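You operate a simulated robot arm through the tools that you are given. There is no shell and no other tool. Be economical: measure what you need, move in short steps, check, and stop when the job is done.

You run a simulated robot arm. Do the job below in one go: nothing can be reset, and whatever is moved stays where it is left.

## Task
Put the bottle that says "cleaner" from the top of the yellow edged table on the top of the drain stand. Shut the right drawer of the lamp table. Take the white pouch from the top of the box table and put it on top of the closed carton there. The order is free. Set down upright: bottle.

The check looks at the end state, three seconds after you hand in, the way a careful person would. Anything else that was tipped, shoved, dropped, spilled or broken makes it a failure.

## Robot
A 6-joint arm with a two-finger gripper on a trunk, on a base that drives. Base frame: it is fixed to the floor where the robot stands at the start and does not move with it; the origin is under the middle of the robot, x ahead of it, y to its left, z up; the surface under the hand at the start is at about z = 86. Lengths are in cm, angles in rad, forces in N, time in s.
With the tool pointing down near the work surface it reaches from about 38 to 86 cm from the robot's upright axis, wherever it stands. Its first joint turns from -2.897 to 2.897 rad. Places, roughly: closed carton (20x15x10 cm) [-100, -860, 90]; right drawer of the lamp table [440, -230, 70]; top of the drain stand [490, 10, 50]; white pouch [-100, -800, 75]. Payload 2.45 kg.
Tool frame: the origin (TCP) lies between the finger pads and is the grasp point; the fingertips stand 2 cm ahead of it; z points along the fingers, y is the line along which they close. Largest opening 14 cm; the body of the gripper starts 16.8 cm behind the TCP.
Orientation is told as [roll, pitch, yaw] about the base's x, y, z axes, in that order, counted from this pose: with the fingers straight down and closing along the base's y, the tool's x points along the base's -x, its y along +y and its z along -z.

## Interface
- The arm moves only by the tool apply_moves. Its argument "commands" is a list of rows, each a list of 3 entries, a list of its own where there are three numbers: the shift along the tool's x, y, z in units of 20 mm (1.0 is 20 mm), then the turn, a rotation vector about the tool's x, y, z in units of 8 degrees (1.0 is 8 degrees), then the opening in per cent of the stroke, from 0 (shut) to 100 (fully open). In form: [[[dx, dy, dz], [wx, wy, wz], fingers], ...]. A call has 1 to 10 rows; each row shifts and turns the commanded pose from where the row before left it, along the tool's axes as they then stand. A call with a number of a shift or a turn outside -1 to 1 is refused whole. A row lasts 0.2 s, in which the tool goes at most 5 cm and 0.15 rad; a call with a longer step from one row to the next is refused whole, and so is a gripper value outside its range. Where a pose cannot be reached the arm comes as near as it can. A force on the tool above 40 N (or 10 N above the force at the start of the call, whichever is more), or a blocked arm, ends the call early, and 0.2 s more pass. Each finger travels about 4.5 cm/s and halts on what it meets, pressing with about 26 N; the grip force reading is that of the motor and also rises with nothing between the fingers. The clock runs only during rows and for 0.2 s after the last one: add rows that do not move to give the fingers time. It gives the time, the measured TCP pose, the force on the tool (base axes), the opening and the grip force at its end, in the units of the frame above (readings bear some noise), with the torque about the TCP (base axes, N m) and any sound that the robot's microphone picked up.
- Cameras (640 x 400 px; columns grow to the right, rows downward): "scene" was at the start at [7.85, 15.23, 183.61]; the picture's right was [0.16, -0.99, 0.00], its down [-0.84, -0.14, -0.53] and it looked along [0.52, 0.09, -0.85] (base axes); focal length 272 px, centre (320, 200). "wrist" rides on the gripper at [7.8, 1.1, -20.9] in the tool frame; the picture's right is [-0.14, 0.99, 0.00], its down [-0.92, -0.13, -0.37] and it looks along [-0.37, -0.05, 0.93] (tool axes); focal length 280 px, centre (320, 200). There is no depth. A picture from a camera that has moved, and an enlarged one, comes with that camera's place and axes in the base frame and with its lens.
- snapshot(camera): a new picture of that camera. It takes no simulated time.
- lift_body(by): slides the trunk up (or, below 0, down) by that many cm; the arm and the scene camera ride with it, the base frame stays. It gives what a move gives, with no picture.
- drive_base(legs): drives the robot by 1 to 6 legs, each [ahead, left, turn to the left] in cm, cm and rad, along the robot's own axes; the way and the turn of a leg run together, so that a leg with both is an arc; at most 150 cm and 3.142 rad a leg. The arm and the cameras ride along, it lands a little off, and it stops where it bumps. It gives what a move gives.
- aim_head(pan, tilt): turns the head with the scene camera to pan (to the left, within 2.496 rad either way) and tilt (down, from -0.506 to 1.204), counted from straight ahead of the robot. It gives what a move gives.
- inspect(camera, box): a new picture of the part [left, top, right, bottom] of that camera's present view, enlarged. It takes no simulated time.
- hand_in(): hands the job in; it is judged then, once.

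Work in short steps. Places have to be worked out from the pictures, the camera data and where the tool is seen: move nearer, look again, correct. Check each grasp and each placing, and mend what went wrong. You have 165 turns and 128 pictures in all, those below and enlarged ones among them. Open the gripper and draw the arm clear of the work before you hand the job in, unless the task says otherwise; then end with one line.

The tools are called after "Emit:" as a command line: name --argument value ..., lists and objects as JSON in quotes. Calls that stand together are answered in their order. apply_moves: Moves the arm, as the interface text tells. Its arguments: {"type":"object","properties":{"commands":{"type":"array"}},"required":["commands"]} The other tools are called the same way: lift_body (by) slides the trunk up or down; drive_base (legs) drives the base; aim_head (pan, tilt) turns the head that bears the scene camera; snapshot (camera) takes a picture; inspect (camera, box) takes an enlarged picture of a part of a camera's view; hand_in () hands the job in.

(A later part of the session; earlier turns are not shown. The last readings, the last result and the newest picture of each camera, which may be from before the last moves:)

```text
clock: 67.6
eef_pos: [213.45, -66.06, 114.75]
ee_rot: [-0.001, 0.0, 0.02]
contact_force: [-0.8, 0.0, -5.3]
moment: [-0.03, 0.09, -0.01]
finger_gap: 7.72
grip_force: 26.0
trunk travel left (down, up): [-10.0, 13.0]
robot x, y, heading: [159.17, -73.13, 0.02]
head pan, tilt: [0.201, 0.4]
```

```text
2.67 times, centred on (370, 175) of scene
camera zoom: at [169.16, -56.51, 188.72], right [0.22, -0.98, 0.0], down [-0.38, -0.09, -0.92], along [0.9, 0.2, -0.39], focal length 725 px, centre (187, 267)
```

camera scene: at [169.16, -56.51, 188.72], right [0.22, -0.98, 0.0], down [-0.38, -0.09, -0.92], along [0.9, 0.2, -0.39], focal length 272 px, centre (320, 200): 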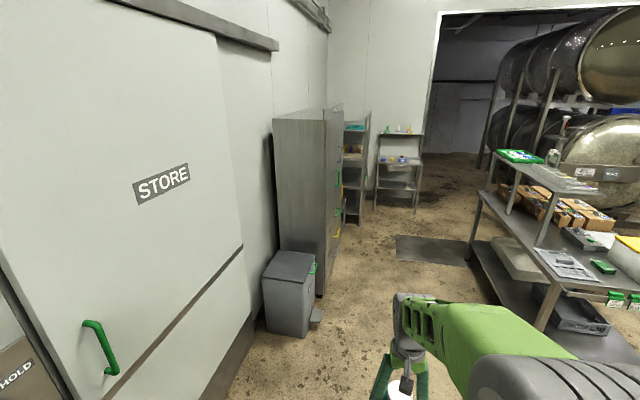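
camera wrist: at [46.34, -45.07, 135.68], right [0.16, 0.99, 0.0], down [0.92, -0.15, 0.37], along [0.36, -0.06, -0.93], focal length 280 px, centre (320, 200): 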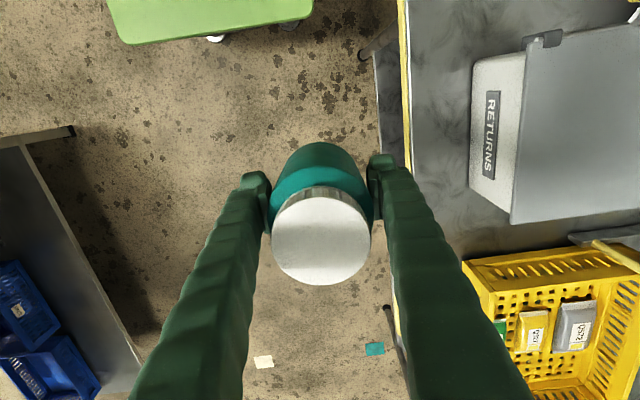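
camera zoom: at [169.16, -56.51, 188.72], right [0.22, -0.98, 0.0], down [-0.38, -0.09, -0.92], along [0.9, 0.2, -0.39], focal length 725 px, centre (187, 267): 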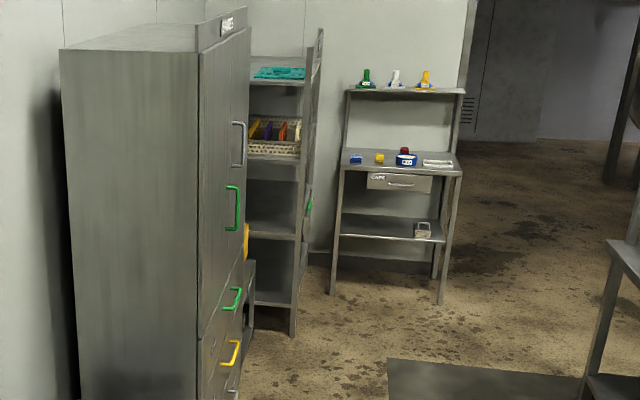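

A low stand sits between the tall cabinet and the shelf. I drive nearer along the aisle.

Emit:
drive_base --legs '[[150, -5, -0.02], [80, 0, 0]]'

Emit:
aim_head --pan 0.8 --tilt 0.6

Emit:
snapshot --camera "scene"

```text
refused: leg 1 is longer than a leg can be; nothing moved
```

```text
clock: 68.6
eef_pos: [213.51, -66.01, 114.77]
ee_rot: [0.0, -0.001, 0.02]
contact_force: [-0.2, 0.1, -3.8]
moment: [0.01, 0.01, 0.01]
finger_gap: 7.74
grip_force: 26.2
trunk travel left (down, up): [-10.0, 13.0]
robot x, y, heading: [158.99, -72.21, 0.019]
head pan, tilt: [0.799, 0.6]
```

```text
90 pictures are left
camera scene: at [166.15, -52.09, 186.9], right [0.73, -0.68, 0.0], down [-0.39, -0.41, -0.83], along [0.56, 0.6, -0.56], focal length 272 px, centre (320, 200)
```

scene: 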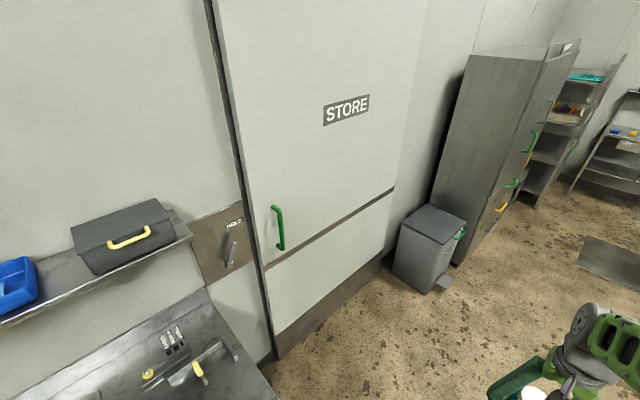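

The leg was too long; I split it.

Emit:
drive_base --legs '[[130, -5, -0.02], [100, 0, 0]]'

Emit:
snapshot --camera "scene"

```text
clock: 79.8
eef_pos: [441.61, -69.34, 114.84]
ee_rot: [-0.001, 0.0, 0.012]
contact_force: [0.2, -0.3, -4.9]
moment: [0.01, 0.03, 0.02]
finger_gap: 7.74
grip_force: 25.6
trunk travel left (down, up): [-10.0, 13.0]
robot x, y, heading: [387.12, -75.9, 0.016]
head pan, tilt: [0.799, 0.6]
```

```text
89 pictures are left
camera scene: at [394.36, -54.97, 186.89], right [0.73, -0.69, 0.0], down [-0.39, -0.41, -0.82], along [0.57, 0.6, -0.57], focal length 272 px, centre (320, 200)
```

scene: 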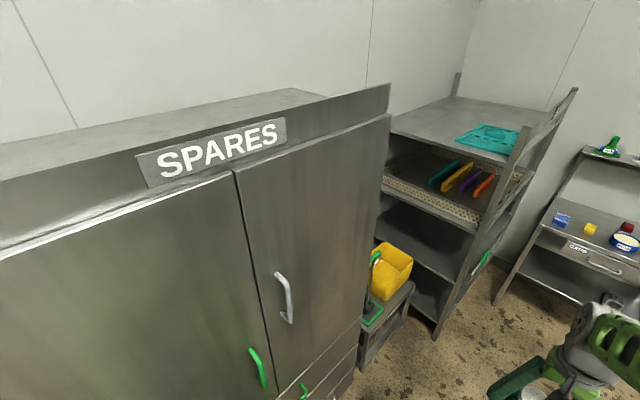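

The drain stand is the low stand between SPARES cabinet and shelf, with things on it. I move back from it a bit and turn to face it.

Emit:
drive_base --legs '[[45, -30, 0], [0, 0, 1.555]]'

Emit:
aim_head --pan -0.5 --tilt 0.7

Emit:
snapshot --camera "scene"

```text
clock: 86.8
eef_pos: [426.26, -50.11, 114.7]
ee_rot: [-0.001, 0.0, 1.579]
contact_force: [0.5, -0.3, -4.4]
moment: [-0.01, -0.01, 0.04]
finger_gap: 7.7
grip_force: 26.1
trunk travel left (down, up): [-10.0, 13.0]
robot x, y, heading: [432.33, -104.27, 1.581]
head pan, tilt: [0.799, 0.6]
```

```text
clock: 88.3
eef_pos: [426.33, -50.07, 114.9]
ee_rot: [-0.002, 0.0, 1.578]
contact_force: [-0.6, 0.3, -4.3]
moment: [-0.04, 0.0, -0.02]
finger_gap: 7.73
grip_force: 26.0
trunk travel left (down, up): [-10.0, 13.0]
robot x, y, heading: [432.06, -104.23, 1.58]
head pan, tilt: [-0.499, 0.7]
```

```text
88 pictures are left
camera scene: at [422.3, -95.81, 186.03], right [0.88, -0.47, 0.0], down [-0.3, -0.57, -0.76], along [0.36, 0.67, -0.64], focal length 272 px, centre (320, 200)
```

scene: 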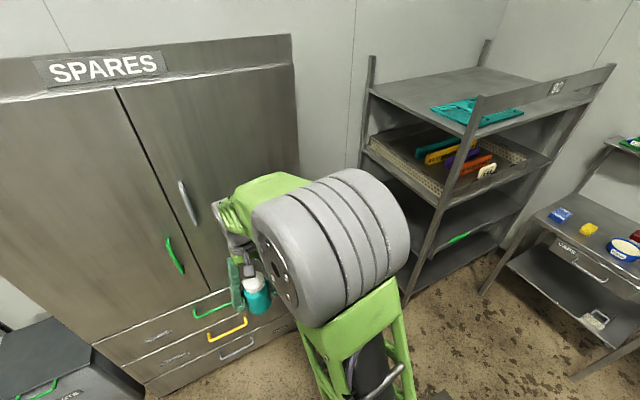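

The arm hides it. I slide right by 45 and look again.

Emit:
drive_base --legs '[[0, -45, 0]]'

Emit:
aim_head --pan 0.1 --tilt 0.8

Emit:
snapshot --camera "scene"

Emit:
snapshot --camera "wrist"

```text
clock: 92.8
eef_pos: [472.24, -49.88, 114.89]
ee_rot: [0.001, 0.0, 1.57]
contact_force: [0.3, -0.9, -4.8]
moment: [-0.02, 0.0, 0.0]
finger_gap: 7.73
grip_force: 26.1
trunk travel left (down, up): [-10.0, 13.0]
robot x, y, heading: [477.62, -104.19, 1.569]
head pan, tilt: [-0.499, 0.7]
```

```text
clock: 93.8
eef_pos: [472.15, -49.91, 114.64]
ee_rot: [0.001, -0.001, 1.571]
contact_force: [0.8, 0.4, -4.0]
moment: [-0.03, -0.01, 0.03]
finger_gap: 7.74
grip_force: 25.8
trunk travel left (down, up): [-10.0, 13.0]
robot x, y, heading: [477.84, -104.13, 1.575]
head pan, tilt: [0.099, 0.799]
```

```text
87 pictures are left
camera scene: at [462.98, -94.95, 185.21], right [1.0, 0.1, 0.0], down [0.07, -0.71, -0.7], along [-0.07, 0.69, -0.72], focal length 272 px, centre (320, 200)
```

scene: 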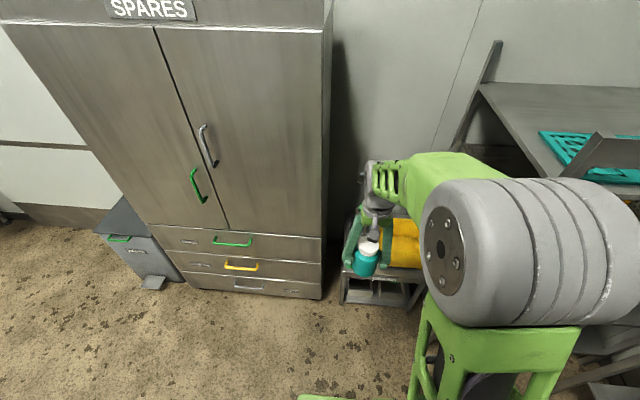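

```text
86 pictures are left
camera wrist: at [471.1, -57.71, 135.65], right [-0.99, 0.14, 0.0], down [0.13, 0.92, 0.37], along [0.05, 0.36, -0.93], focal length 280 px, centre (320, 200)
```

wrist: 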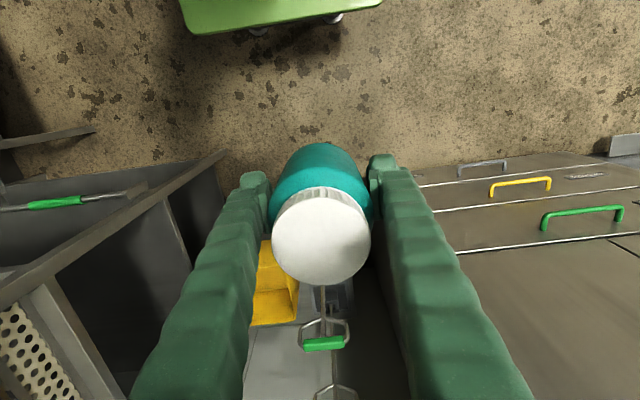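

The hand blocks the view; I swing it 20 cm left (in front of the cabinet) to see the stand.

Emit:
apply_moves --commands '[[[0, 0.5, 0], [0, 0, 0], 0], [[0, 1, 0], [0, 0, 0], 0], [[0, 1, 0], [0, 0, 0], 0], [[0, 1, 0], [0, 0, 0], 0], [[0, 1, 0], [0, 0, 0], 0], [[0, 1, 0], [0, 0, 0], 0], [[0, 1, 0], [0, 0, 0], 0], [[0, 1, 0], [0, 0, 0], 0], [[0, 1, 0], [0, 0, 0], 0], [[0, 0.5, 0], [0, 0, 0], 0]]'

Emit:
drive_base --legs '[[0, -10, 0]]'

Emit:
snapshot --camera "scene"

```text
clock: 96.0
eef_pos: [454.13, -49.8, 114.67]
ee_rot: [0.003, 0.0, 1.568]
contact_force: [0.4, -0.1, -4.4]
moment: [-0.01, -0.01, 0.0]
finger_gap: 7.7
grip_force: 26.2
trunk travel left (down, up): [-10.0, 13.0]
robot x, y, heading: [477.7, -103.97, 1.57]
head pan, tilt: [0.099, 0.799]
```

```text
clock: 97.5
eef_pos: [464.32, -49.85, 114.65]
ee_rot: [0.0, 0.0, 1.57]
contact_force: [0.6, 0.1, -5.0]
moment: [-0.01, 0.04, -0.01]
finger_gap: 7.72
grip_force: 26.3
trunk travel left (down, up): [-10.0, 13.0]
robot x, y, heading: [487.64, -104.37, 1.575]
head pan, tilt: [0.099, 0.799]
```

```text
85 pictures are left
camera scene: at [473.07, -94.93, 185.21], right [1.0, 0.1, 0.0], down [0.07, -0.71, -0.7], along [-0.07, 0.69, -0.72], focal length 272 px, centre (320, 200)
```

scene: 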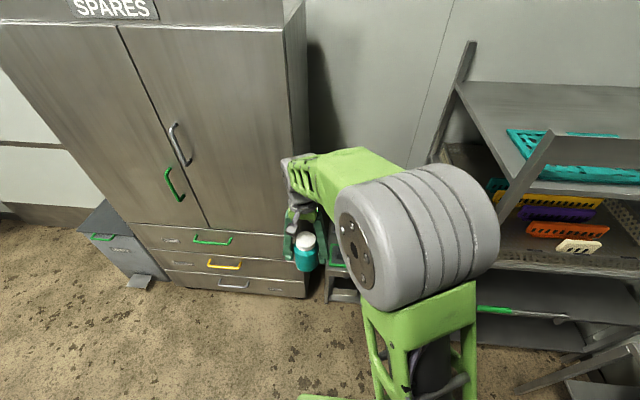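

I rotate the base to the right and pan the head left, so the arm is out of the line of sight.

Emit:
drive_base --legs '[[-10, 0, 0], [0, 0, -0.9]]'

Emit:
aim_head --pan 0.9 --tilt 0.7

Emit:
snapshot --camera "scene"

```text
clock: 101.0
eef_pos: [515.25, -61.89, 114.62]
ee_rot: [0.002, 0.002, 0.681]
contact_force: [0.0, 0.3, -3.9]
moment: [0.0, 0.03, -0.03]
finger_gap: 7.73
grip_force: 25.7
trunk travel left (down, up): [-10.0, 13.0]
robot x, y, heading: [487.35, -113.91, 0.686]
head pan, tilt: [0.099, 0.799]
```

```text
clock: 102.1
eef_pos: [515.24, -61.81, 114.64]
ee_rot: [0.0, 0.0, 0.682]
contact_force: [0.0, -0.6, -5.1]
moment: [-0.05, 0.01, -0.01]
finger_gap: 7.71
grip_force: 25.9
trunk travel left (down, up): [-10.0, 13.0]
robot x, y, heading: [487.26, -114.3, 0.68]
head pan, tilt: [0.901, 0.7]
```

```text
84 pictures are left
camera scene: at [479.69, -94.11, 186.03], right [1.0, 0.01, 0.0], down [0.01, -0.64, -0.76], along [-0.01, 0.76, -0.64], focal length 272 px, centre (320, 200)
```

scene: 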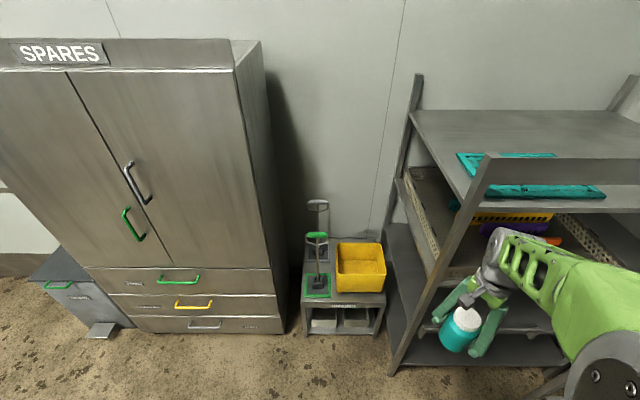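

Now the low stand is visible; I zoom in.

Emit:
inspect --camera "scene" --box '[270, 190, 420, 350]'

```text
2.50 times, centred on (345, 270) of scene
camera zoom: at [479.69, -94.11, 186.03], right [1.0, 0.01, 0.0], down [0.01, -0.64, -0.76], along [-0.01, 0.76, -0.64], focal length 680 px, centre (258, 25)
```

zoom: 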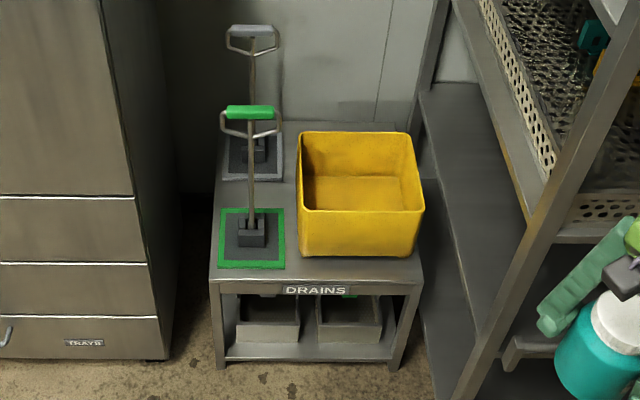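

The stand's top (z≈46, x 468–515, y −15…25) holds two handled drain plates on the left and a yellow bin front-right; free space should be behind the bin. I turn back and drive closer with the hand high, then look with the wrist camera.

Emit:
drive_base --legs '[[0, 0, 0.8], [45, 0, 0]]'

Emit:
snapshot --camera "wrist"

Emit:
aim_head --pan -0.1 --tilt 1.0

Emit:
snapshot --camera "scene"

```text
clock: 106.9
eef_pos: [474.05, -13.3, 114.55]
ee_rot: [0.0, 0.0, 1.47]
contact_force: [0.0, 0.0, -4.4]
moment: [-0.12, 0.0, 0.04]
finger_gap: 7.73
grip_force: 25.8
trunk travel left (down, up): [-10.0, 13.0]
robot x, y, heading: [491.83, -70.14, 1.471]
head pan, tilt: [0.901, 0.7]
```

```text
82 pictures are left
camera wrist: at [472.1, -21.19, 135.48], right [-0.97, 0.24, 0.0], down [0.22, 0.9, 0.37], along [0.09, 0.36, -0.93], focal length 280 px, centre (320, 200)
```

wrist: 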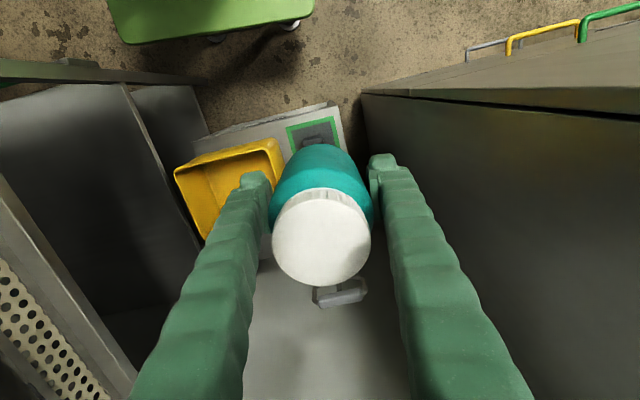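

```text
clock: 108.2
eef_pos: [473.96, -13.49, 114.69]
ee_rot: [0.001, 0.001, 1.471]
contact_force: [0.2, 0.4, -4.4]
moment: [-0.03, 0.01, -0.04]
finger_gap: 7.74
grip_force: 25.4
trunk travel left (down, up): [-10.0, 13.0]
robot x, y, heading: [492.02, -70.1, 1.464]
head pan, tilt: [-0.099, 1.0]
```

```text
81 pictures are left
camera scene: at [479.51, -60.58, 183.7], right [0.98, -0.2, 0.0], down [-0.17, -0.82, -0.54], along [0.11, 0.53, -0.84], focal length 272 px, centre (320, 200)
```

scene: 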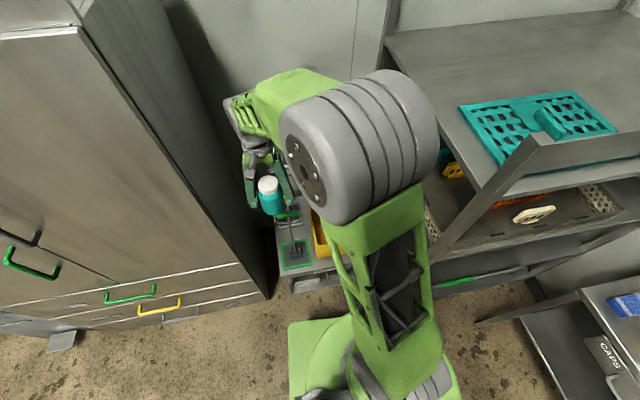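

The shoulder drum is near the right shelf. I back off, shift left, and swing the hand right so that I can approach diagonally.

Emit:
drive_base --legs '[[-32, 0, 0], [0, 20, 0.1]]'

Emit:
apply_moves --commands '[[[0, -0.5, 0], [0, 0, 0], 0], [[0, -1, 0], [0, 0, 0], 0], [[0, -1, 0], [0, 0, 0], 0], [[0, -1, 0], [0, 0, 0], 0], [[0, -1, 0], [0, 0, 0], 0], [[0, -1, 0], [0, 0, 0], 0], [[0, -1, 0], [0, 0, 0], 0], [[0, -1, 0], [0, 0, 0], 0], [[0, -1, 0], [0, 0, 0], 0], [[0, -1, 0], [0, 0, 0], 0]]'

Emit:
apply_moves --commands '[[[0, -1, 0], [0, 0, 0], 0], [[0, -1, 0], [0, 0, 0], 0], [[0, -1, 0], [0, 0, 0], 0], [[0, -1, 0], [0, 0, 0], 0], [[0, -1, 0], [0, 0, 0], 0], [[0, -1, 0], [0, 0, 0], 0], [[0, -1, 0], [0, 0, 0], 0], [[0, -1, 0], [0, 0, 0], 0], [[0, -1, 0], [0, 0, 0], 0], [[0, -1, 0], [0, 0, 0], 0]]'

Emit:
snapshot --camera "scene"

```text
clock: 112.3
eef_pos: [444.62, -47.31, 114.62]
ee_rot: [-0.003, 0.002, 1.578]
contact_force: [0.4, -0.2, -4.3]
moment: [0.0, -0.02, 0.02]
finger_gap: 7.73
grip_force: 25.4
trunk travel left (down, up): [-10.0, 13.0]
robot x, y, heading: [468.7, -101.53, 1.582]
head pan, tilt: [-0.099, 1.0]
```

```text
clock: 114.5
eef_pos: [463.79, -47.11, 114.72]
ee_rot: [0.0, 0.001, 1.578]
contact_force: [0.6, 0.4, -4.7]
moment: [-0.01, -0.01, 0.03]
finger_gap: 7.74
grip_force: 25.7
trunk travel left (down, up): [-10.0, 13.0]
robot x, y, heading: [468.57, -101.48, 1.578]
head pan, tilt: [-0.099, 1.0]
```

```text
clock: 116.7
eef_pos: [483.68, -46.91, 114.68]
ee_rot: [0.0, 0.001, 1.577]
contact_force: [0.1, 0.5, -3.8]
moment: [-0.01, 0.02, 0.01]
finger_gap: 7.72
grip_force: 26.3
trunk travel left (down, up): [-10.0, 13.0]
robot x, y, heading: [468.66, -101.44, 1.573]
head pan, tilt: [-0.099, 1.0]
```

```text
80 pictures are left
camera scene: at [455.29, -93.45, 183.7], right [1.0, -0.09, 0.0], down [-0.08, -0.84, -0.54], along [0.05, 0.54, -0.84], focal length 272 px, centre (320, 200)
```

scene: 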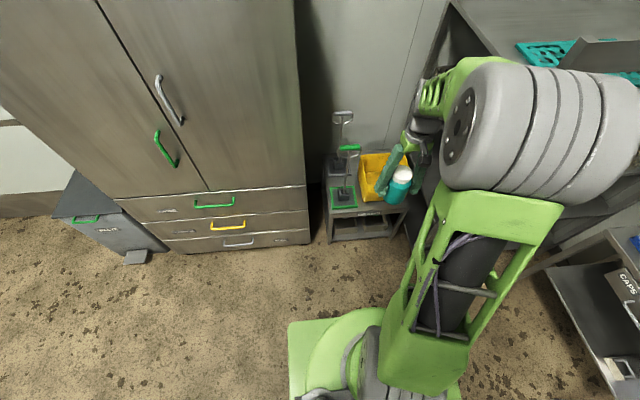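

I drive ahead in two steps, checking the drum's clearance to the shelf.

Emit:
drive_base --legs '[[28, 4, 0]]'

Emit:
aim_head --pan -0.5 --tilt 0.8

Emit:
snapshot --camera "scene"

Emit:
snapshot --camera "wrist"

```text
clock: 118.7
eef_pos: [478.77, -17.99, 114.73]
ee_rot: [0.0, 0.002, 1.587]
contact_force: [-1.0, 0.1, -4.1]
moment: [-0.09, -0.04, 0.02]
finger_gap: 7.74
grip_force: 25.9
trunk travel left (down, up): [-10.0, 13.0]
robot x, y, heading: [464.06, -72.96, 1.586]
head pan, tilt: [-0.099, 1.0]
```

```text
clock: 119.6
eef_pos: [478.82, -18.05, 114.61]
ee_rot: [0.0, 0.002, 1.585]
contact_force: [0.1, -0.4, -4.4]
moment: [-0.02, 0.01, 0.0]
finger_gap: 7.72
grip_force: 26.2
trunk travel left (down, up): [-10.0, 13.0]
robot x, y, heading: [463.77, -72.48, 1.589]
head pan, tilt: [-0.499, 0.799]
```

```text
79 pictures are left
camera scene: at [453.92, -64.54, 185.21], right [0.89, -0.46, 0.0], down [-0.33, -0.64, -0.7], along [0.32, 0.62, -0.72], focal length 272 px, centre (320, 200)
```

scene: 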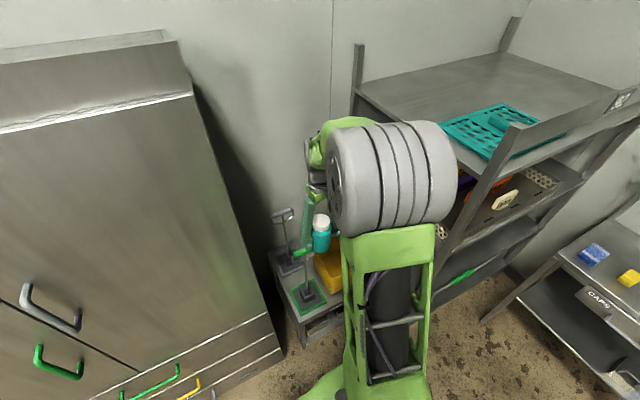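

```text
78 pictures are left
camera wrist: at [477.8, -25.89, 135.48], right [-0.99, 0.12, 0.0], down [0.11, 0.92, 0.37], along [0.05, 0.36, -0.93], focal length 280 px, centre (320, 200)
```

wrist: 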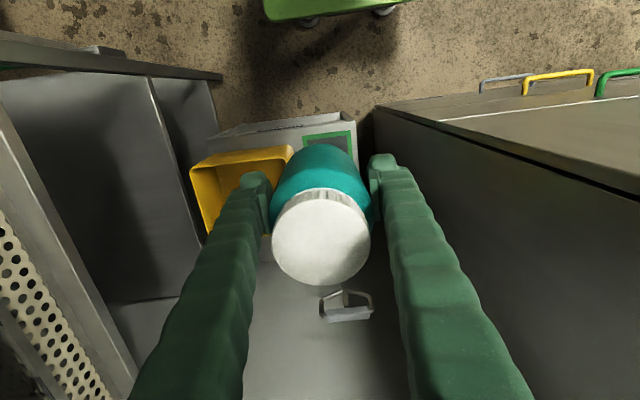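

Drum has ~15 cm clearance. Advance 21 cm more, then swing the hand right/forward above the area behind the bin.

Emit:
drive_base --legs '[[21, 0, -0.01]]'

Emit:
apply_moves --commands '[[[0, -0.5, 0], [0, 0, 0], 0], [[0, -1, 0], [0, 0, 0], 0], [[0, -1, 0], [0, 0, 0], 0], [[0, -1, 0], [0, 0, 0], 0], [[0, -1, 0], [0, 0, 0], 0], [[0, -1, 0], [0, 0, 0], 0], [[0, -1, 0], [0, 0, 0], 0], [[0, -0.5, 0], [0, 0, 0], 0]]'

Emit:
snapshot --camera "scene"

Emit:
snapshot --camera "wrist"

```text
clock: 121.2
eef_pos: [479.26, 3.09, 114.62]
ee_rot: [0.0, 0.001, 1.575]
contact_force: [0.4, 0.1, -4.4]
moment: [-0.09, 0.01, -0.01]
finger_gap: 7.75
grip_force: 26.1
trunk travel left (down, up): [-10.0, 13.0]
robot x, y, heading: [463.7, -51.39, 1.576]
head pan, tilt: [-0.499, 0.799]
```

```text
clock: 123.0
eef_pos: [493.02, 2.87, 114.76]
ee_rot: [0.0, 0.002, 1.573]
contact_force: [0.2, -0.6, -4.9]
moment: [-0.03, 0.0, -0.01]
finger_gap: 7.73
grip_force: 26.3
trunk travel left (down, up): [-10.0, 13.0]
robot x, y, heading: [463.83, -51.35, 1.575]
head pan, tilt: [-0.499, 0.799]
```

```text
77 pictures are left
camera scene: at [453.86, -43.23, 185.21], right [0.88, -0.48, 0.0], down [-0.34, -0.63, -0.7], along [0.33, 0.61, -0.72], focal length 272 px, centre (320, 200)
```

scene: 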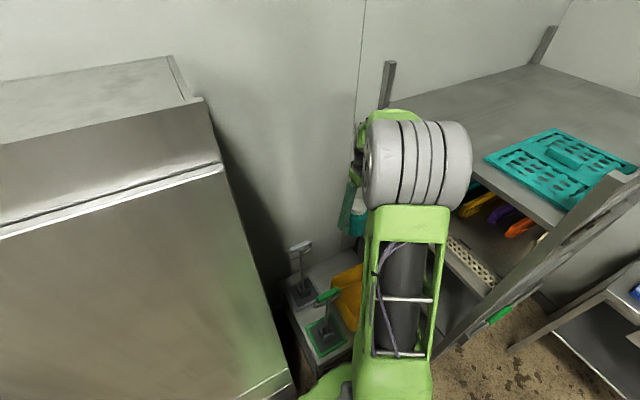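

```text
76 pictures are left
camera wrist: at [491.98, -4.97, 135.56], right [-0.99, 0.13, 0.0], down [0.13, 0.92, 0.37], along [0.05, 0.36, -0.93], focal length 280 px, centre (320, 200)
```

wrist: 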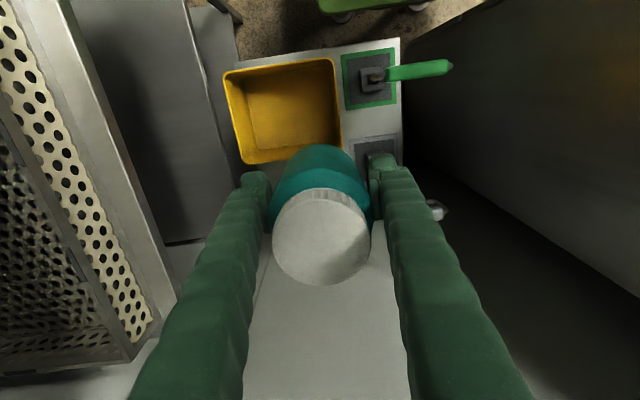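

I now see the bin from above. I move the hand 10 cm further in (+y) to see the spot behind the bin.

Emit:
apply_moves --commands '[[[-0.5, 0, 0], [0, 0, 0], 0], [[-1, 0, 0], [0, 0, 0], 0], [[-1, 0, 0], [0, 0, 0], 0], [[-1, 0, 0], [0, 0, 0], 0], [[-1, 0, 0], [0, 0, 0], 0], [[-0.5, 0, 0], [0, 0, 0], 0]]'

Emit:
snapshot --camera "wrist"

```text
clock: 124.5
eef_pos: [493.25, 13.06, 114.58]
ee_rot: [0.002, 0.002, 1.572]
contact_force: [-0.2, 0.0, -4.2]
moment: [-0.02, 0.01, 0.02]
finger_gap: 7.71
grip_force: 25.4
trunk travel left (down, up): [-10.0, 13.0]
robot x, y, heading: [463.99, -51.22, 1.567]
head pan, tilt: [-0.499, 0.799]
```

```text
75 pictures are left
camera wrist: at [492.05, 5.2, 135.47], right [-0.99, 0.14, 0.0], down [0.13, 0.92, 0.37], along [0.05, 0.36, -0.93], focal length 280 px, centre (320, 200)
```

wrist: 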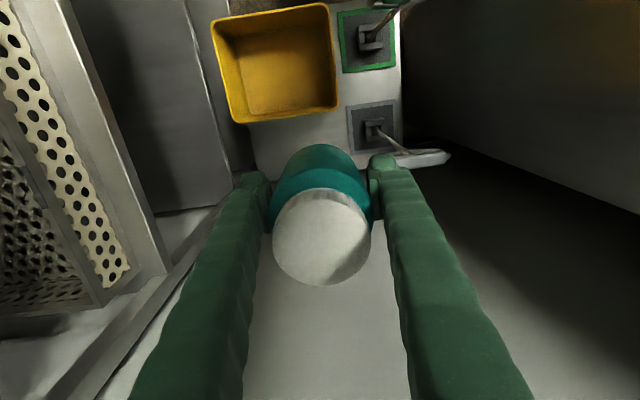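

Free top behind the bin spans y≈11–27, x≈487–514. I move over (500, 19.5) and start descending.

Emit:
apply_moves --commands '[[[-0.8, -0.85, 0], [0, 0, 0], 0], [[-0.8, -0.85, 0], [0, 0, 0], 0], [[-0.8, -0.85, 0], [0, 0, 0], 0], [[-0.8, -0.85, 0], [0, 0, 0], 0], [[0, 0, 0.5], [0, 0, 0], 0], [[0, 0, 1], [0, 0, 0], 0], [[0, 0, 1], [0, 0, 0], 0], [[0, 0, 1], [0, 0, 0], 0], [[0, 0, 1], [0, 0, 0], 0], [[0, 0, 0.5], [0, 0, 0], 0]]'

Emit:
snapshot --camera "scene"

Emit:
snapshot --camera "wrist"

```text
clock: 126.7
eef_pos: [500.08, 19.37, 104.49]
ee_rot: [0.0, 0.0, 1.573]
contact_force: [-0.2, 0.1, -4.6]
moment: [-0.01, 0.03, 0.01]
finger_gap: 7.76
grip_force: 26.1
trunk travel left (down, up): [-10.0, 13.0]
robot x, y, heading: [463.66, -51.33, 1.571]
head pan, tilt: [-0.499, 0.799]
```

```text
74 pictures are left
camera scene: at [453.86, -43.22, 185.21], right [0.88, -0.48, 0.0], down [-0.34, -0.63, -0.7], along [0.33, 0.61, -0.72], focal length 272 px, centre (320, 200)
```

scene: 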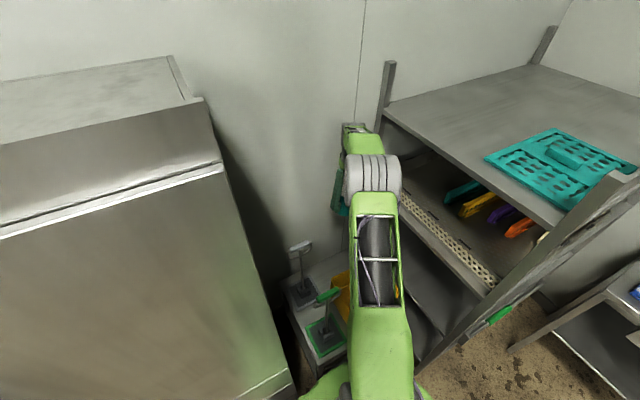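

```text
73 pictures are left
camera wrist: at [499.03, 11.61, 125.35], right [-0.99, 0.13, 0.0], down [0.13, 0.92, 0.37], along [0.05, 0.36, -0.93], focal length 280 px, centre (320, 200)
```

wrist: 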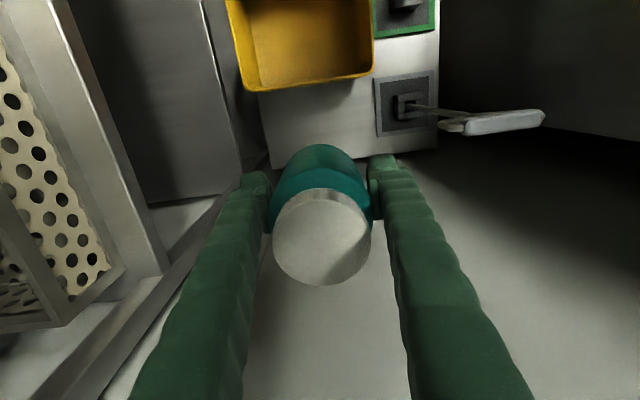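

Good: free area y≈11–30. Nudge +1 in y and keep descending in stages.

Emit:
apply_moves --commands '[[[-0.5, 0, 0.5], [0, 0, 0], 0], [[0, 0, 1], [0, 0, 0], 0], [[0, 0, 1], [0, 0, 0], 0], [[0, 0, 1], [0, 0, 0], 0], [[0, 0, 1], [0, 0, 0], 0], [[0, 0, 1], [0, 0, 0], 0], [[0, 0, 1], [0, 0, 0], 0], [[0, 0, 1], [0, 0, 0], 0], [[0, 0, 1], [0, 0, 0], 0], [[0, 0, 0.5], [0, 0, 0], 0]]'

Emit:
snapshot --camera "scene"

Emit:
snapshot --camera "wrist"

```text
clock: 128.8
eef_pos: [499.99, 20.38, 86.49]
ee_rot: [-0.001, 0.003, 1.574]
contact_force: [-0.8, 0.4, -4.3]
moment: [-0.01, 0.0, 0.0]
finger_gap: 7.73
grip_force: 25.7
trunk travel left (down, up): [-10.0, 13.0]
robot x, y, heading: [463.69, -51.29, 1.571]
head pan, tilt: [-0.499, 0.799]
```

```text
72 pictures are left
camera scene: at [453.86, -43.2, 185.21], right [0.88, -0.48, 0.0], down [-0.34, -0.63, -0.7], along [0.33, 0.61, -0.72], focal length 272 px, centre (320, 200)
```

scene: 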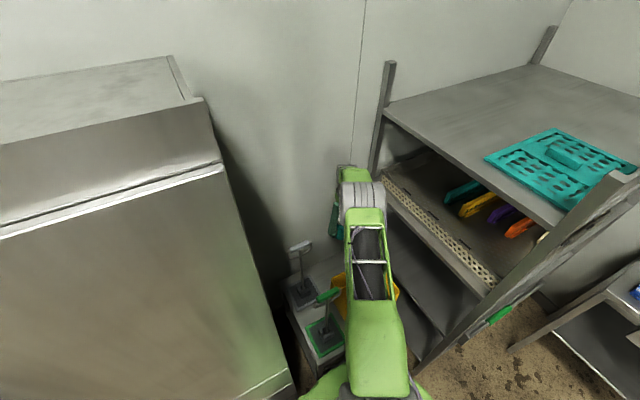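

```text
71 pictures are left
camera wrist: at [498.91, 12.61, 107.37], right [-0.99, 0.13, 0.0], down [0.13, 0.92, 0.37], along [0.05, 0.36, -0.93], focal length 280 px, centre (320, 200)
```

wrist: 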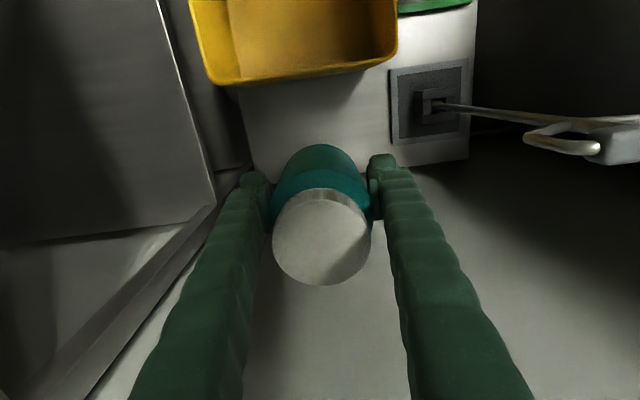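

All clear; arm link stays above the handles. Continue down 20 cm.

Emit:
apply_moves --commands '[[[0, 0, 1], [0, 0, 0], 0], [[0, 0, 1], [0, 0, 0], 0], [[0, 0, 1], [0, 0, 0], 0], [[0, 0, 1], [0, 0, 0], 0], [[0, 0, 1], [0, 0, 0], 0], [[0, 0, 1], [0, 0, 0], 0], [[0, 0, 1], [0, 0, 0], 0], [[0, 0, 1], [0, 0, 0], 0], [[0, 0, 1], [0, 0, 0], 0]]'

Emit:
inspect --camera "scene" --box '[240, 140, 480, 400]'

Emit:
snapshot --camera "wrist"

```text
clock: 130.8
eef_pos: [500.07, 20.3, 68.65]
ee_rot: [0.001, 0.003, 1.574]
contact_force: [0.7, 0.0, -4.3]
moment: [-0.04, 0.02, 0.01]
finger_gap: 7.72
grip_force: 26.1
trunk travel left (down, up): [-10.0, 13.0]
robot x, y, heading: [464.02, -51.44, 1.575]
head pan, tilt: [-0.499, 0.799]
```

```text
1.54 times, centred on (360, 270) of scene
camera zoom: at [453.87, -43.2, 185.21], right [0.88, -0.48, 0.0], down [-0.34, -0.63, -0.7], along [0.33, 0.61, -0.72], focal length 418 px, centre (258, 92)
```

zoom: 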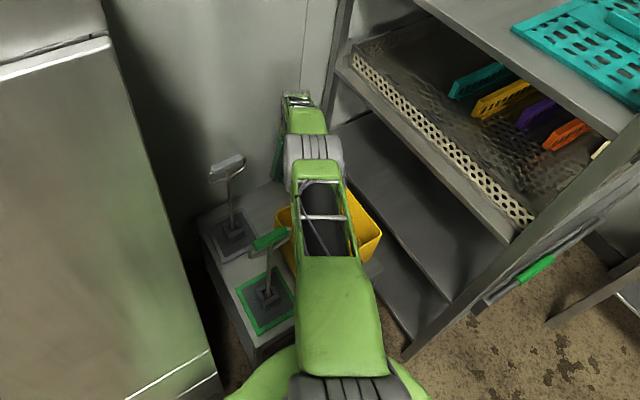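

```text
69 pictures are left
camera wrist: at [498.98, 12.46, 89.51], right [-0.99, 0.13, 0.0], down [0.12, 0.92, 0.37], along [0.05, 0.36, -0.93], focal length 280 px, centre (320, 200)
```

wrist: 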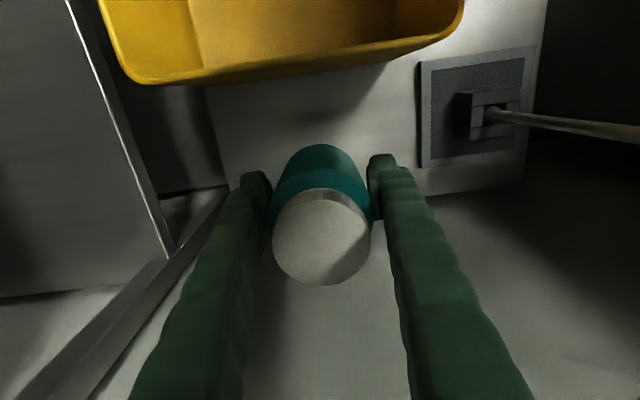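

The elbow would come down close to the green handle. I shift the whole robot 6 cm to the right, which still leaves the bottle over the stand top.

Emit:
drive_base --legs '[[0, -6, 0]]'

Emit:
snapshot --camera "wrist"

Emit:
inspect --camera "scene" --box '[240, 140, 480, 400]'

```text
clock: 132.1
eef_pos: [505.97, 20.31, 68.67]
ee_rot: [0.001, 0.001, 1.573]
contact_force: [-0.3, -0.5, -4.1]
moment: [-0.05, 0.01, 0.01]
finger_gap: 7.71
grip_force: 26.1
trunk travel left (down, up): [-10.0, 13.0]
robot x, y, heading: [469.97, -51.36, 1.569]
head pan, tilt: [-0.499, 0.799]
```

```text
68 pictures are left
camera wrist: at [504.88, 12.45, 89.5], right [-0.99, 0.13, 0.0], down [0.13, 0.92, 0.37], along [0.05, 0.36, -0.93], focal length 280 px, centre (320, 200)
```

wrist: 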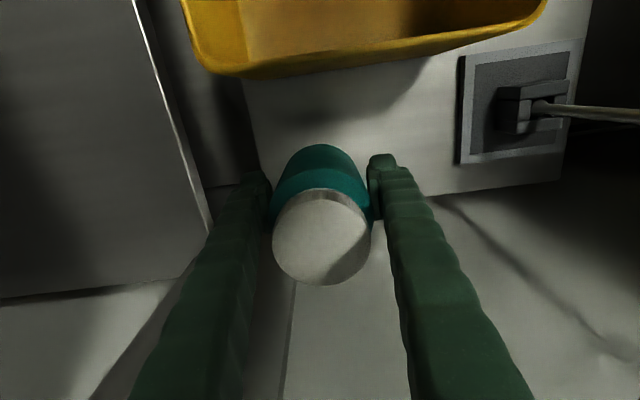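

```text
1.54 times, centred on (360, 270) of scene
camera zoom: at [459.79, -43.2, 185.21], right [0.88, -0.48, 0.0], down [-0.34, -0.63, -0.7], along [0.33, 0.61, -0.72], focal length 418 px, centre (258, 92)
```

zoom: 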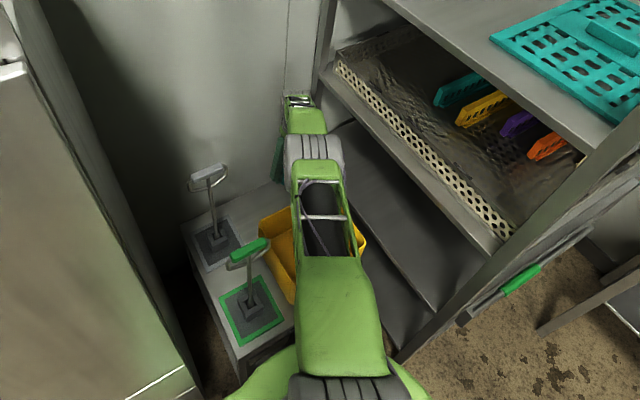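

Handle is now well clear. Descend to ~55, then find contact softly.

Emit:
apply_moves --commands '[[[0, 0, 1], [0, 0, 0], 0], [[0, 0, 1], [0, 0, 0], 0], [[0, 0, 1], [0, 0, 0], 0], [[0, 0, 1], [0, 0, 0], 0], [[0, 0, 1], [0, 0, 0], 0], [[0, 0, 1], [0, 0, 0], 0], [[0, 0, 0.5], [0, 0, 0], 0]]'

Emit:
inspect --camera "scene" --box '[240, 140, 480, 400]'

Emit:
snapshot --camera "wrist"

```text
clock: 133.7
eef_pos: [504.0, 16.93, 57.96]
ee_rot: [0.001, 0.001, 1.574]
contact_force: [0.1, 0.1, -4.5]
moment: [-0.06, -0.02, 0.03]
finger_gap: 7.74
grip_force: 25.9
out of reach, approached as far as the arm can: row 2, 3, 4, 5, 6, 7
trunk travel left (down, up): [-10.0, 13.0]
robot x, y, heading: [469.88, -51.51, 1.574]
head pan, tilt: [-0.499, 0.799]
```

```text
1.54 times, centred on (360, 270) of scene
camera zoom: at [459.74, -43.21, 185.21], right [0.88, -0.48, 0.0], down [-0.34, -0.63, -0.7], along [0.33, 0.61, -0.72], focal length 418 px, centre (258, 92)
```

zoom: 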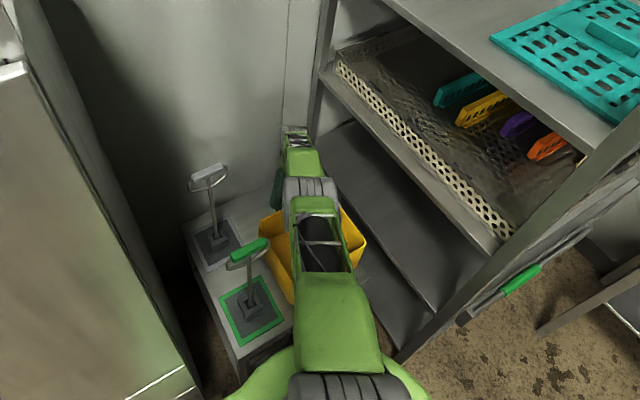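

```text
65 pictures are left
camera wrist: at [502.96, 8.93, 78.81], right [-0.99, 0.13, 0.0], down [0.13, 0.92, 0.37], along [0.05, 0.36, -0.93], focal length 280 px, centre (320, 200)
```

wrist: 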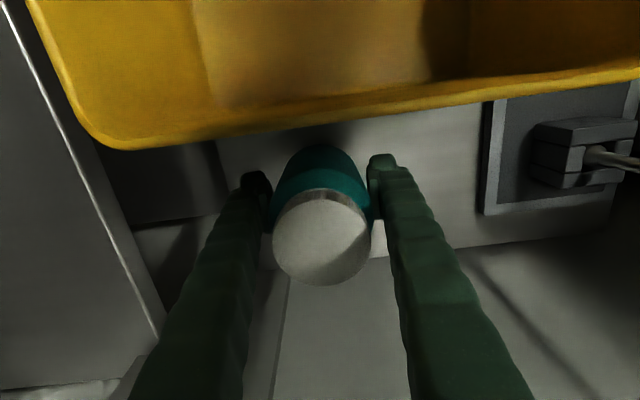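

At its reach limit. I raise a little to regain the target y, then drive 4 cm forward and lower the trunk.

Emit:
apply_moves --commands '[[[0, 0, -1], [0, 0, 0], 0], [[0, 0, -1], [0, 0, 0], 0], [[0, 0, -1], [0, 0, 0], 0], [[0, 0, -1], [0, 0, 0], 0], [[0, 0, 0], [0, 0, 0], 0]]'

Emit:
drive_base --legs '[[4, 0, 0]]'

```text
clock: 134.8
eef_pos: [503.93, 16.76, 65.88]
ee_rot: [0.002, 0.001, 1.574]
contact_force: [1.0, 0.4, -5.3]
moment: [-0.03, 0.0, 0.0]
finger_gap: 7.74
grip_force: 26.0
trunk travel left (down, up): [-10.0, 13.0]
robot x, y, heading: [469.75, -51.29, 1.571]
head pan, tilt: [-0.499, 0.799]
```

```text
clock: 135.7
eef_pos: [503.92, 20.63, 65.91]
ee_rot: [0.002, 0.001, 1.573]
contact_force: [0.5, 0.2, -4.7]
moment: [-0.04, -0.01, -0.01]
finger_gap: 7.72
grip_force: 25.8
trunk travel left (down, up): [-10.0, 13.0]
robot x, y, heading: [470.03, -47.15, 1.573]
head pan, tilt: [-0.499, 0.799]
```

Now lower the trunk 8 cm and view the elbow/handle clearance.

Emit:
lift_body --by -8

Emit:
snapshot --camera "wrist"

Emit:
inspect --camera "scene" --box '[240, 140, 480, 400]'

```text
clock: 136.9
eef_pos: [503.96, 20.61, 58.03]
ee_rot: [0.001, 0.001, 1.572]
contact_force: [1.4, -0.5, -4.5]
moment: [0.01, 0.03, 0.03]
finger_gap: 7.74
grip_force: 25.7
trunk travel left (down, up): [-2.0, 21.0]
robot x, y, heading: [469.92, -47.5, 1.571]
head pan, tilt: [-0.499, 0.799]
```

```text
64 pictures are left
camera wrist: at [502.9, 12.77, 78.81], right [-0.99, 0.14, 0.0], down [0.13, 0.92, 0.37], along [0.05, 0.36, -0.93], focal length 280 px, centre (320, 200)
```

wrist: 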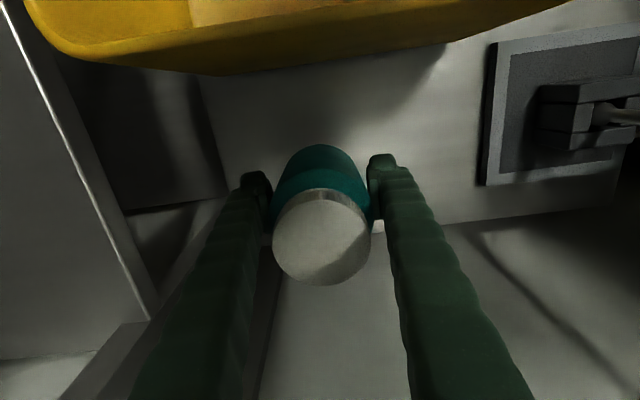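

```text
1.54 times, centred on (360, 270) of scene
camera zoom: at [459.72, -39.26, 177.22], right [0.88, -0.48, 0.0], down [-0.34, -0.63, -0.7], along [0.33, 0.61, -0.72], focal length 418 px, centre (258, 92)
```

zoom: 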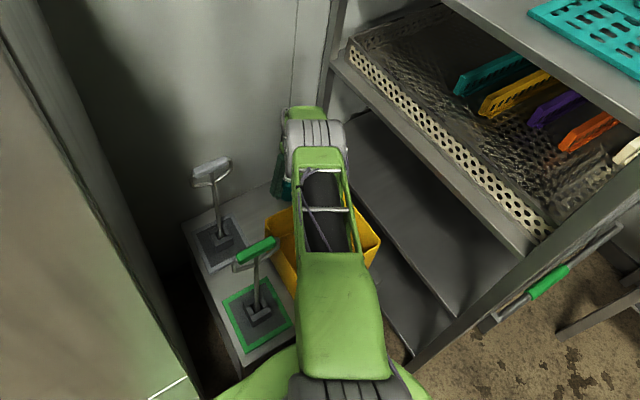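

Clear. Descend slowly towards contact (~z 51–52).

Emit:
apply_moves --commands '[[[0, 0, 0.6], [0, 0, 0], 0], [[0, 0, 0.6], [0, 0, 0], 0], [[0, 0, 0.6], [0, 0, 0], 0], [[0, 0, 0.3], [0, 0, 0], 0], [[0, 0, 0], [0, 0, 0], 0]]'

```text
clock: 138.1
eef_pos: [504.02, 20.59, 53.62]
ee_rot: [0.0, 0.003, 1.571]
contact_force: [-0.4, 0.7, -4.2]
moment: [0.0, 0.02, 0.03]
finger_gap: 7.73
grip_force: 25.8
trunk travel left (down, up): [-2.0, 21.0]
robot x, y, heading: [469.76, -47.83, 1.574]
head pan, tilt: [-0.499, 0.799]
```

Still hanging freely; small steps on.

Emit:
apply_moves --commands '[[[0, 0, 0.25], [0, 0, 0], 0], [[0, 0, 0.25], [0, 0, 0], 0], [[0, 0, 0.2], [0, 0, 0], 0]]'

```text
clock: 138.9
eef_pos: [504.06, 20.51, 52.3]
ee_rot: [0.001, 0.0, 1.573]
contact_force: [-0.2, 0.1, -5.0]
moment: [0.01, -0.04, -0.02]
finger_gap: 7.71
grip_force: 26.2
trunk travel left (down, up): [-2.0, 21.0]
robot x, y, heading: [469.76, -47.48, 1.574]
head pan, tilt: [-0.499, 0.799]
```

No contact yet; continue in 3–4 mm steps.

Emit:
apply_moves --commands '[[[0, 0, 0.2], [0, 0, 0], 0], [[0, 0, 0.2], [0, 0, 0], 0]]'

Emit:
apply_moves --commands '[[[0, 0, 0.15], [0, 0, 0], 0], [[0, 0, 0.15], [0, 0, 0], 0]]'

Emit:
snapshot --camera "wrist"

```text
clock: 139.5
eef_pos: [503.98, 20.46, 51.72]
ee_rot: [-0.002, -0.001, 1.573]
contact_force: [-1.1, -1.7, 7.6]
moment: [0.17, 0.45, 0.07]
finger_gap: 7.72
grip_force: 26.3
trunk travel left (down, up): [-2.0, 21.0]
robot x, y, heading: [470.0, -47.1, 1.574]
head pan, tilt: [-0.499, 0.799]
```

```text
clock: 140.1
eef_pos: [504.14, 20.76, 51.26]
ee_rot: [-0.004, -0.004, 1.572]
contact_force: [-1.5, -3.6, 26.7]
moment: [0.21, -0.01, 0.01]
finger_gap: 7.73
grip_force: 25.9
trunk travel left (down, up): [-2.0, 21.0]
robot x, y, heading: [469.76, -47.6, 1.575]
head pan, tilt: [-0.499, 0.799]
```

```text
62 pictures are left
camera wrist: at [502.97, 12.78, 72.06], right [-0.99, 0.14, 0.0], down [0.12, 0.92, 0.37], along [0.05, 0.37, -0.93], focal length 280 px, centre (320, 200)
```

wrist: 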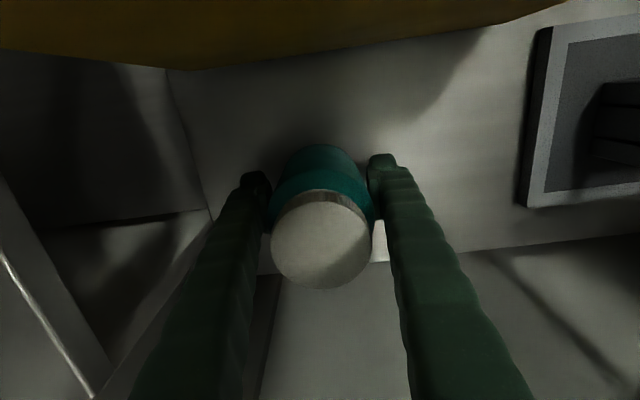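

Bottle sits on the stand top. Relax the push and open the fingers to 80 %.

Emit:
apply_moves --commands '[[[0, 0, -0.2], [0, 0, 0], 0], [[0, 0, 0], [0, 0, 0], 60], [[0, 0, 0], [0, 0, 0], 80], [[0, 0, 0], [0, 0, 0], 80], [[0, 0, 0], [0, 0, 0], 80], [[0, 0, 0], [0, 0, 0], 80]]'

Emit:
snapshot --camera "wrist"

```text
clock: 141.5
eef_pos: [504.11, 20.63, 51.34]
ee_rot: [0.0, 0.0, 1.572]
contact_force: [-0.8, -0.7, 0.3]
moment: [0.01, -0.02, 0.0]
finger_gap: 11.19
grip_force: 0.1
trunk travel left (down, up): [-2.0, 21.0]
robot x, y, heading: [469.65, -47.65, 1.574]
head pan, tilt: [-0.499, 0.799]
```

```text
61 pictures are left
camera wrist: at [502.97, 12.79, 72.24], right [-0.99, 0.14, 0.0], down [0.13, 0.92, 0.37], along [0.05, 0.36, -0.93], focal length 280 px, centre (320, 200)
```

wrist: 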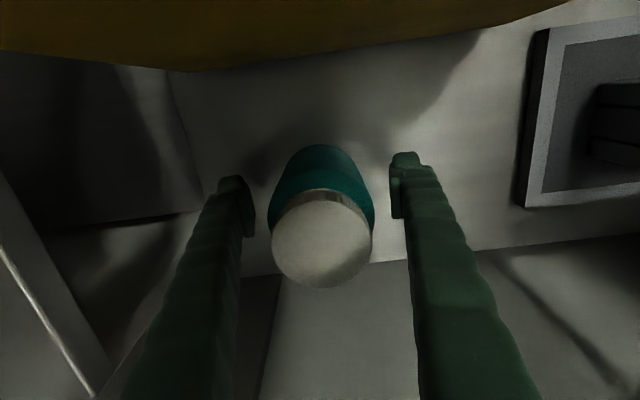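

Bottle stands free and upright. Raise straight up.

Emit:
apply_moves --commands '[[[0, 0, -0.5], [0, 0, 0], 80], [[0, 0, -1], [0, 0, 0], 80], [[0, 0, -1], [0, 0, 0], 80], [[0, 0, -1], [0, 0, 0], 80], [[0, 0, -1], [0, 0, 0], 80], [[0, 0, -1], [0, 0, 0], 80], [[0, 0, -1], [0, 0, 0], 80], [[0, 0, -1], [0, 0, 0], 80], [[0, 0, -1], [0, 0, 0], 80], [[0, 0, -1], [0, 0, 0], 80]]'

Emit:
apply_moves --commands '[[[0, 0, -1], [0, 0, 0], 80], [[0, 0, -1], [0, 0, 0], 80], [[0, 0, -1], [0, 0, 0], 80], [[0, 0, -1], [0, 0, 0], 80], [[0, 0, -1], [0, 0, 0], 80], [[0, 0, -1], [0, 0, 0], 80], [[0, 0, -1], [0, 0, 0], 80], [[0, 0, -1], [0, 0, 0], 80], [[0, 0, -1], [0, 0, 0], 80], [[0, 0, -1], [0, 0, 0], 80]]'

Emit:
lift_body --by 21

Emit:
snapshot --camera "wrist"

Emit:
snapshot --camera "scene"

```text
clock: 143.7
eef_pos: [504.0, 20.51, 70.3]
ee_rot: [0.0, 0.001, 1.573]
contact_force: [-0.6, -0.2, 1.2]
moment: [0.01, -0.01, -0.03]
finger_gap: 11.2
grip_force: 0.1
trunk travel left (down, up): [-2.0, 21.0]
robot x, y, heading: [469.95, -47.37, 1.575]
head pan, tilt: [-0.499, 0.799]
```

```text
clock: 145.9
eef_pos: [503.84, 20.69, 90.59]
ee_rot: [0.0, 0.0, 1.572]
contact_force: [-0.3, 0.0, 0.1]
moment: [0.06, -0.02, 0.02]
finger_gap: 11.21
grip_force: 0.0
trunk travel left (down, up): [-2.0, 21.0]
robot x, y, heading: [469.91, -47.61, 1.572]
head pan, tilt: [-0.499, 0.799]
```

```text
clock: 148.2
eef_pos: [503.94, 20.67, 111.54]
ee_rot: [0.0, 0.003, 1.573]
contact_force: [-0.1, -0.1, -0.7]
moment: [0.0, -0.01, -0.01]
finger_gap: 11.19
grip_force: 0.1
trunk travel left (down, up): [-23.0, 0.0]
robot x, y, heading: [469.53, -47.77, 1.574]
head pan, tilt: [-0.499, 0.799]
```

```text
60 pictures are left
camera wrist: at [502.77, 12.81, 132.34], right [-0.99, 0.14, 0.0], down [0.13, 0.92, 0.37], along [0.05, 0.36, -0.93], focal length 280 px, centre (320, 200)
```

wrist: 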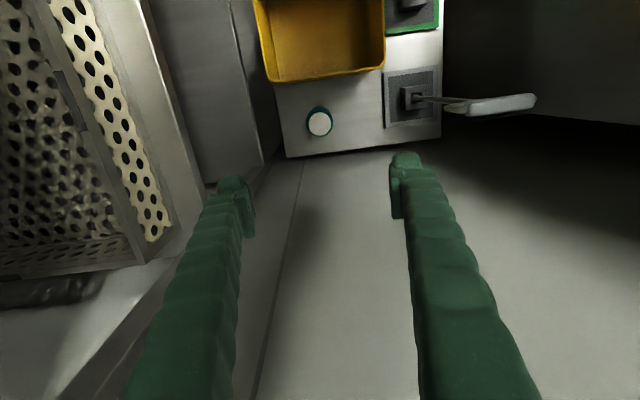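

```text
59 pictures are left
camera scene: at [459.72, -39.26, 198.2], right [0.88, -0.48, 0.0], down [-0.34, -0.63, -0.7], along [0.33, 0.61, -0.72], focal length 272 px, centre (320, 200)
```

scene: 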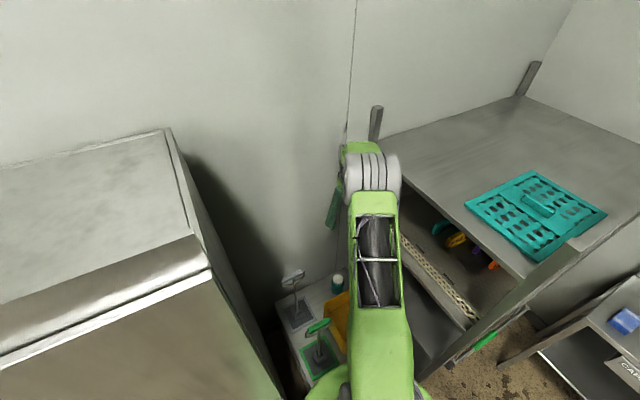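

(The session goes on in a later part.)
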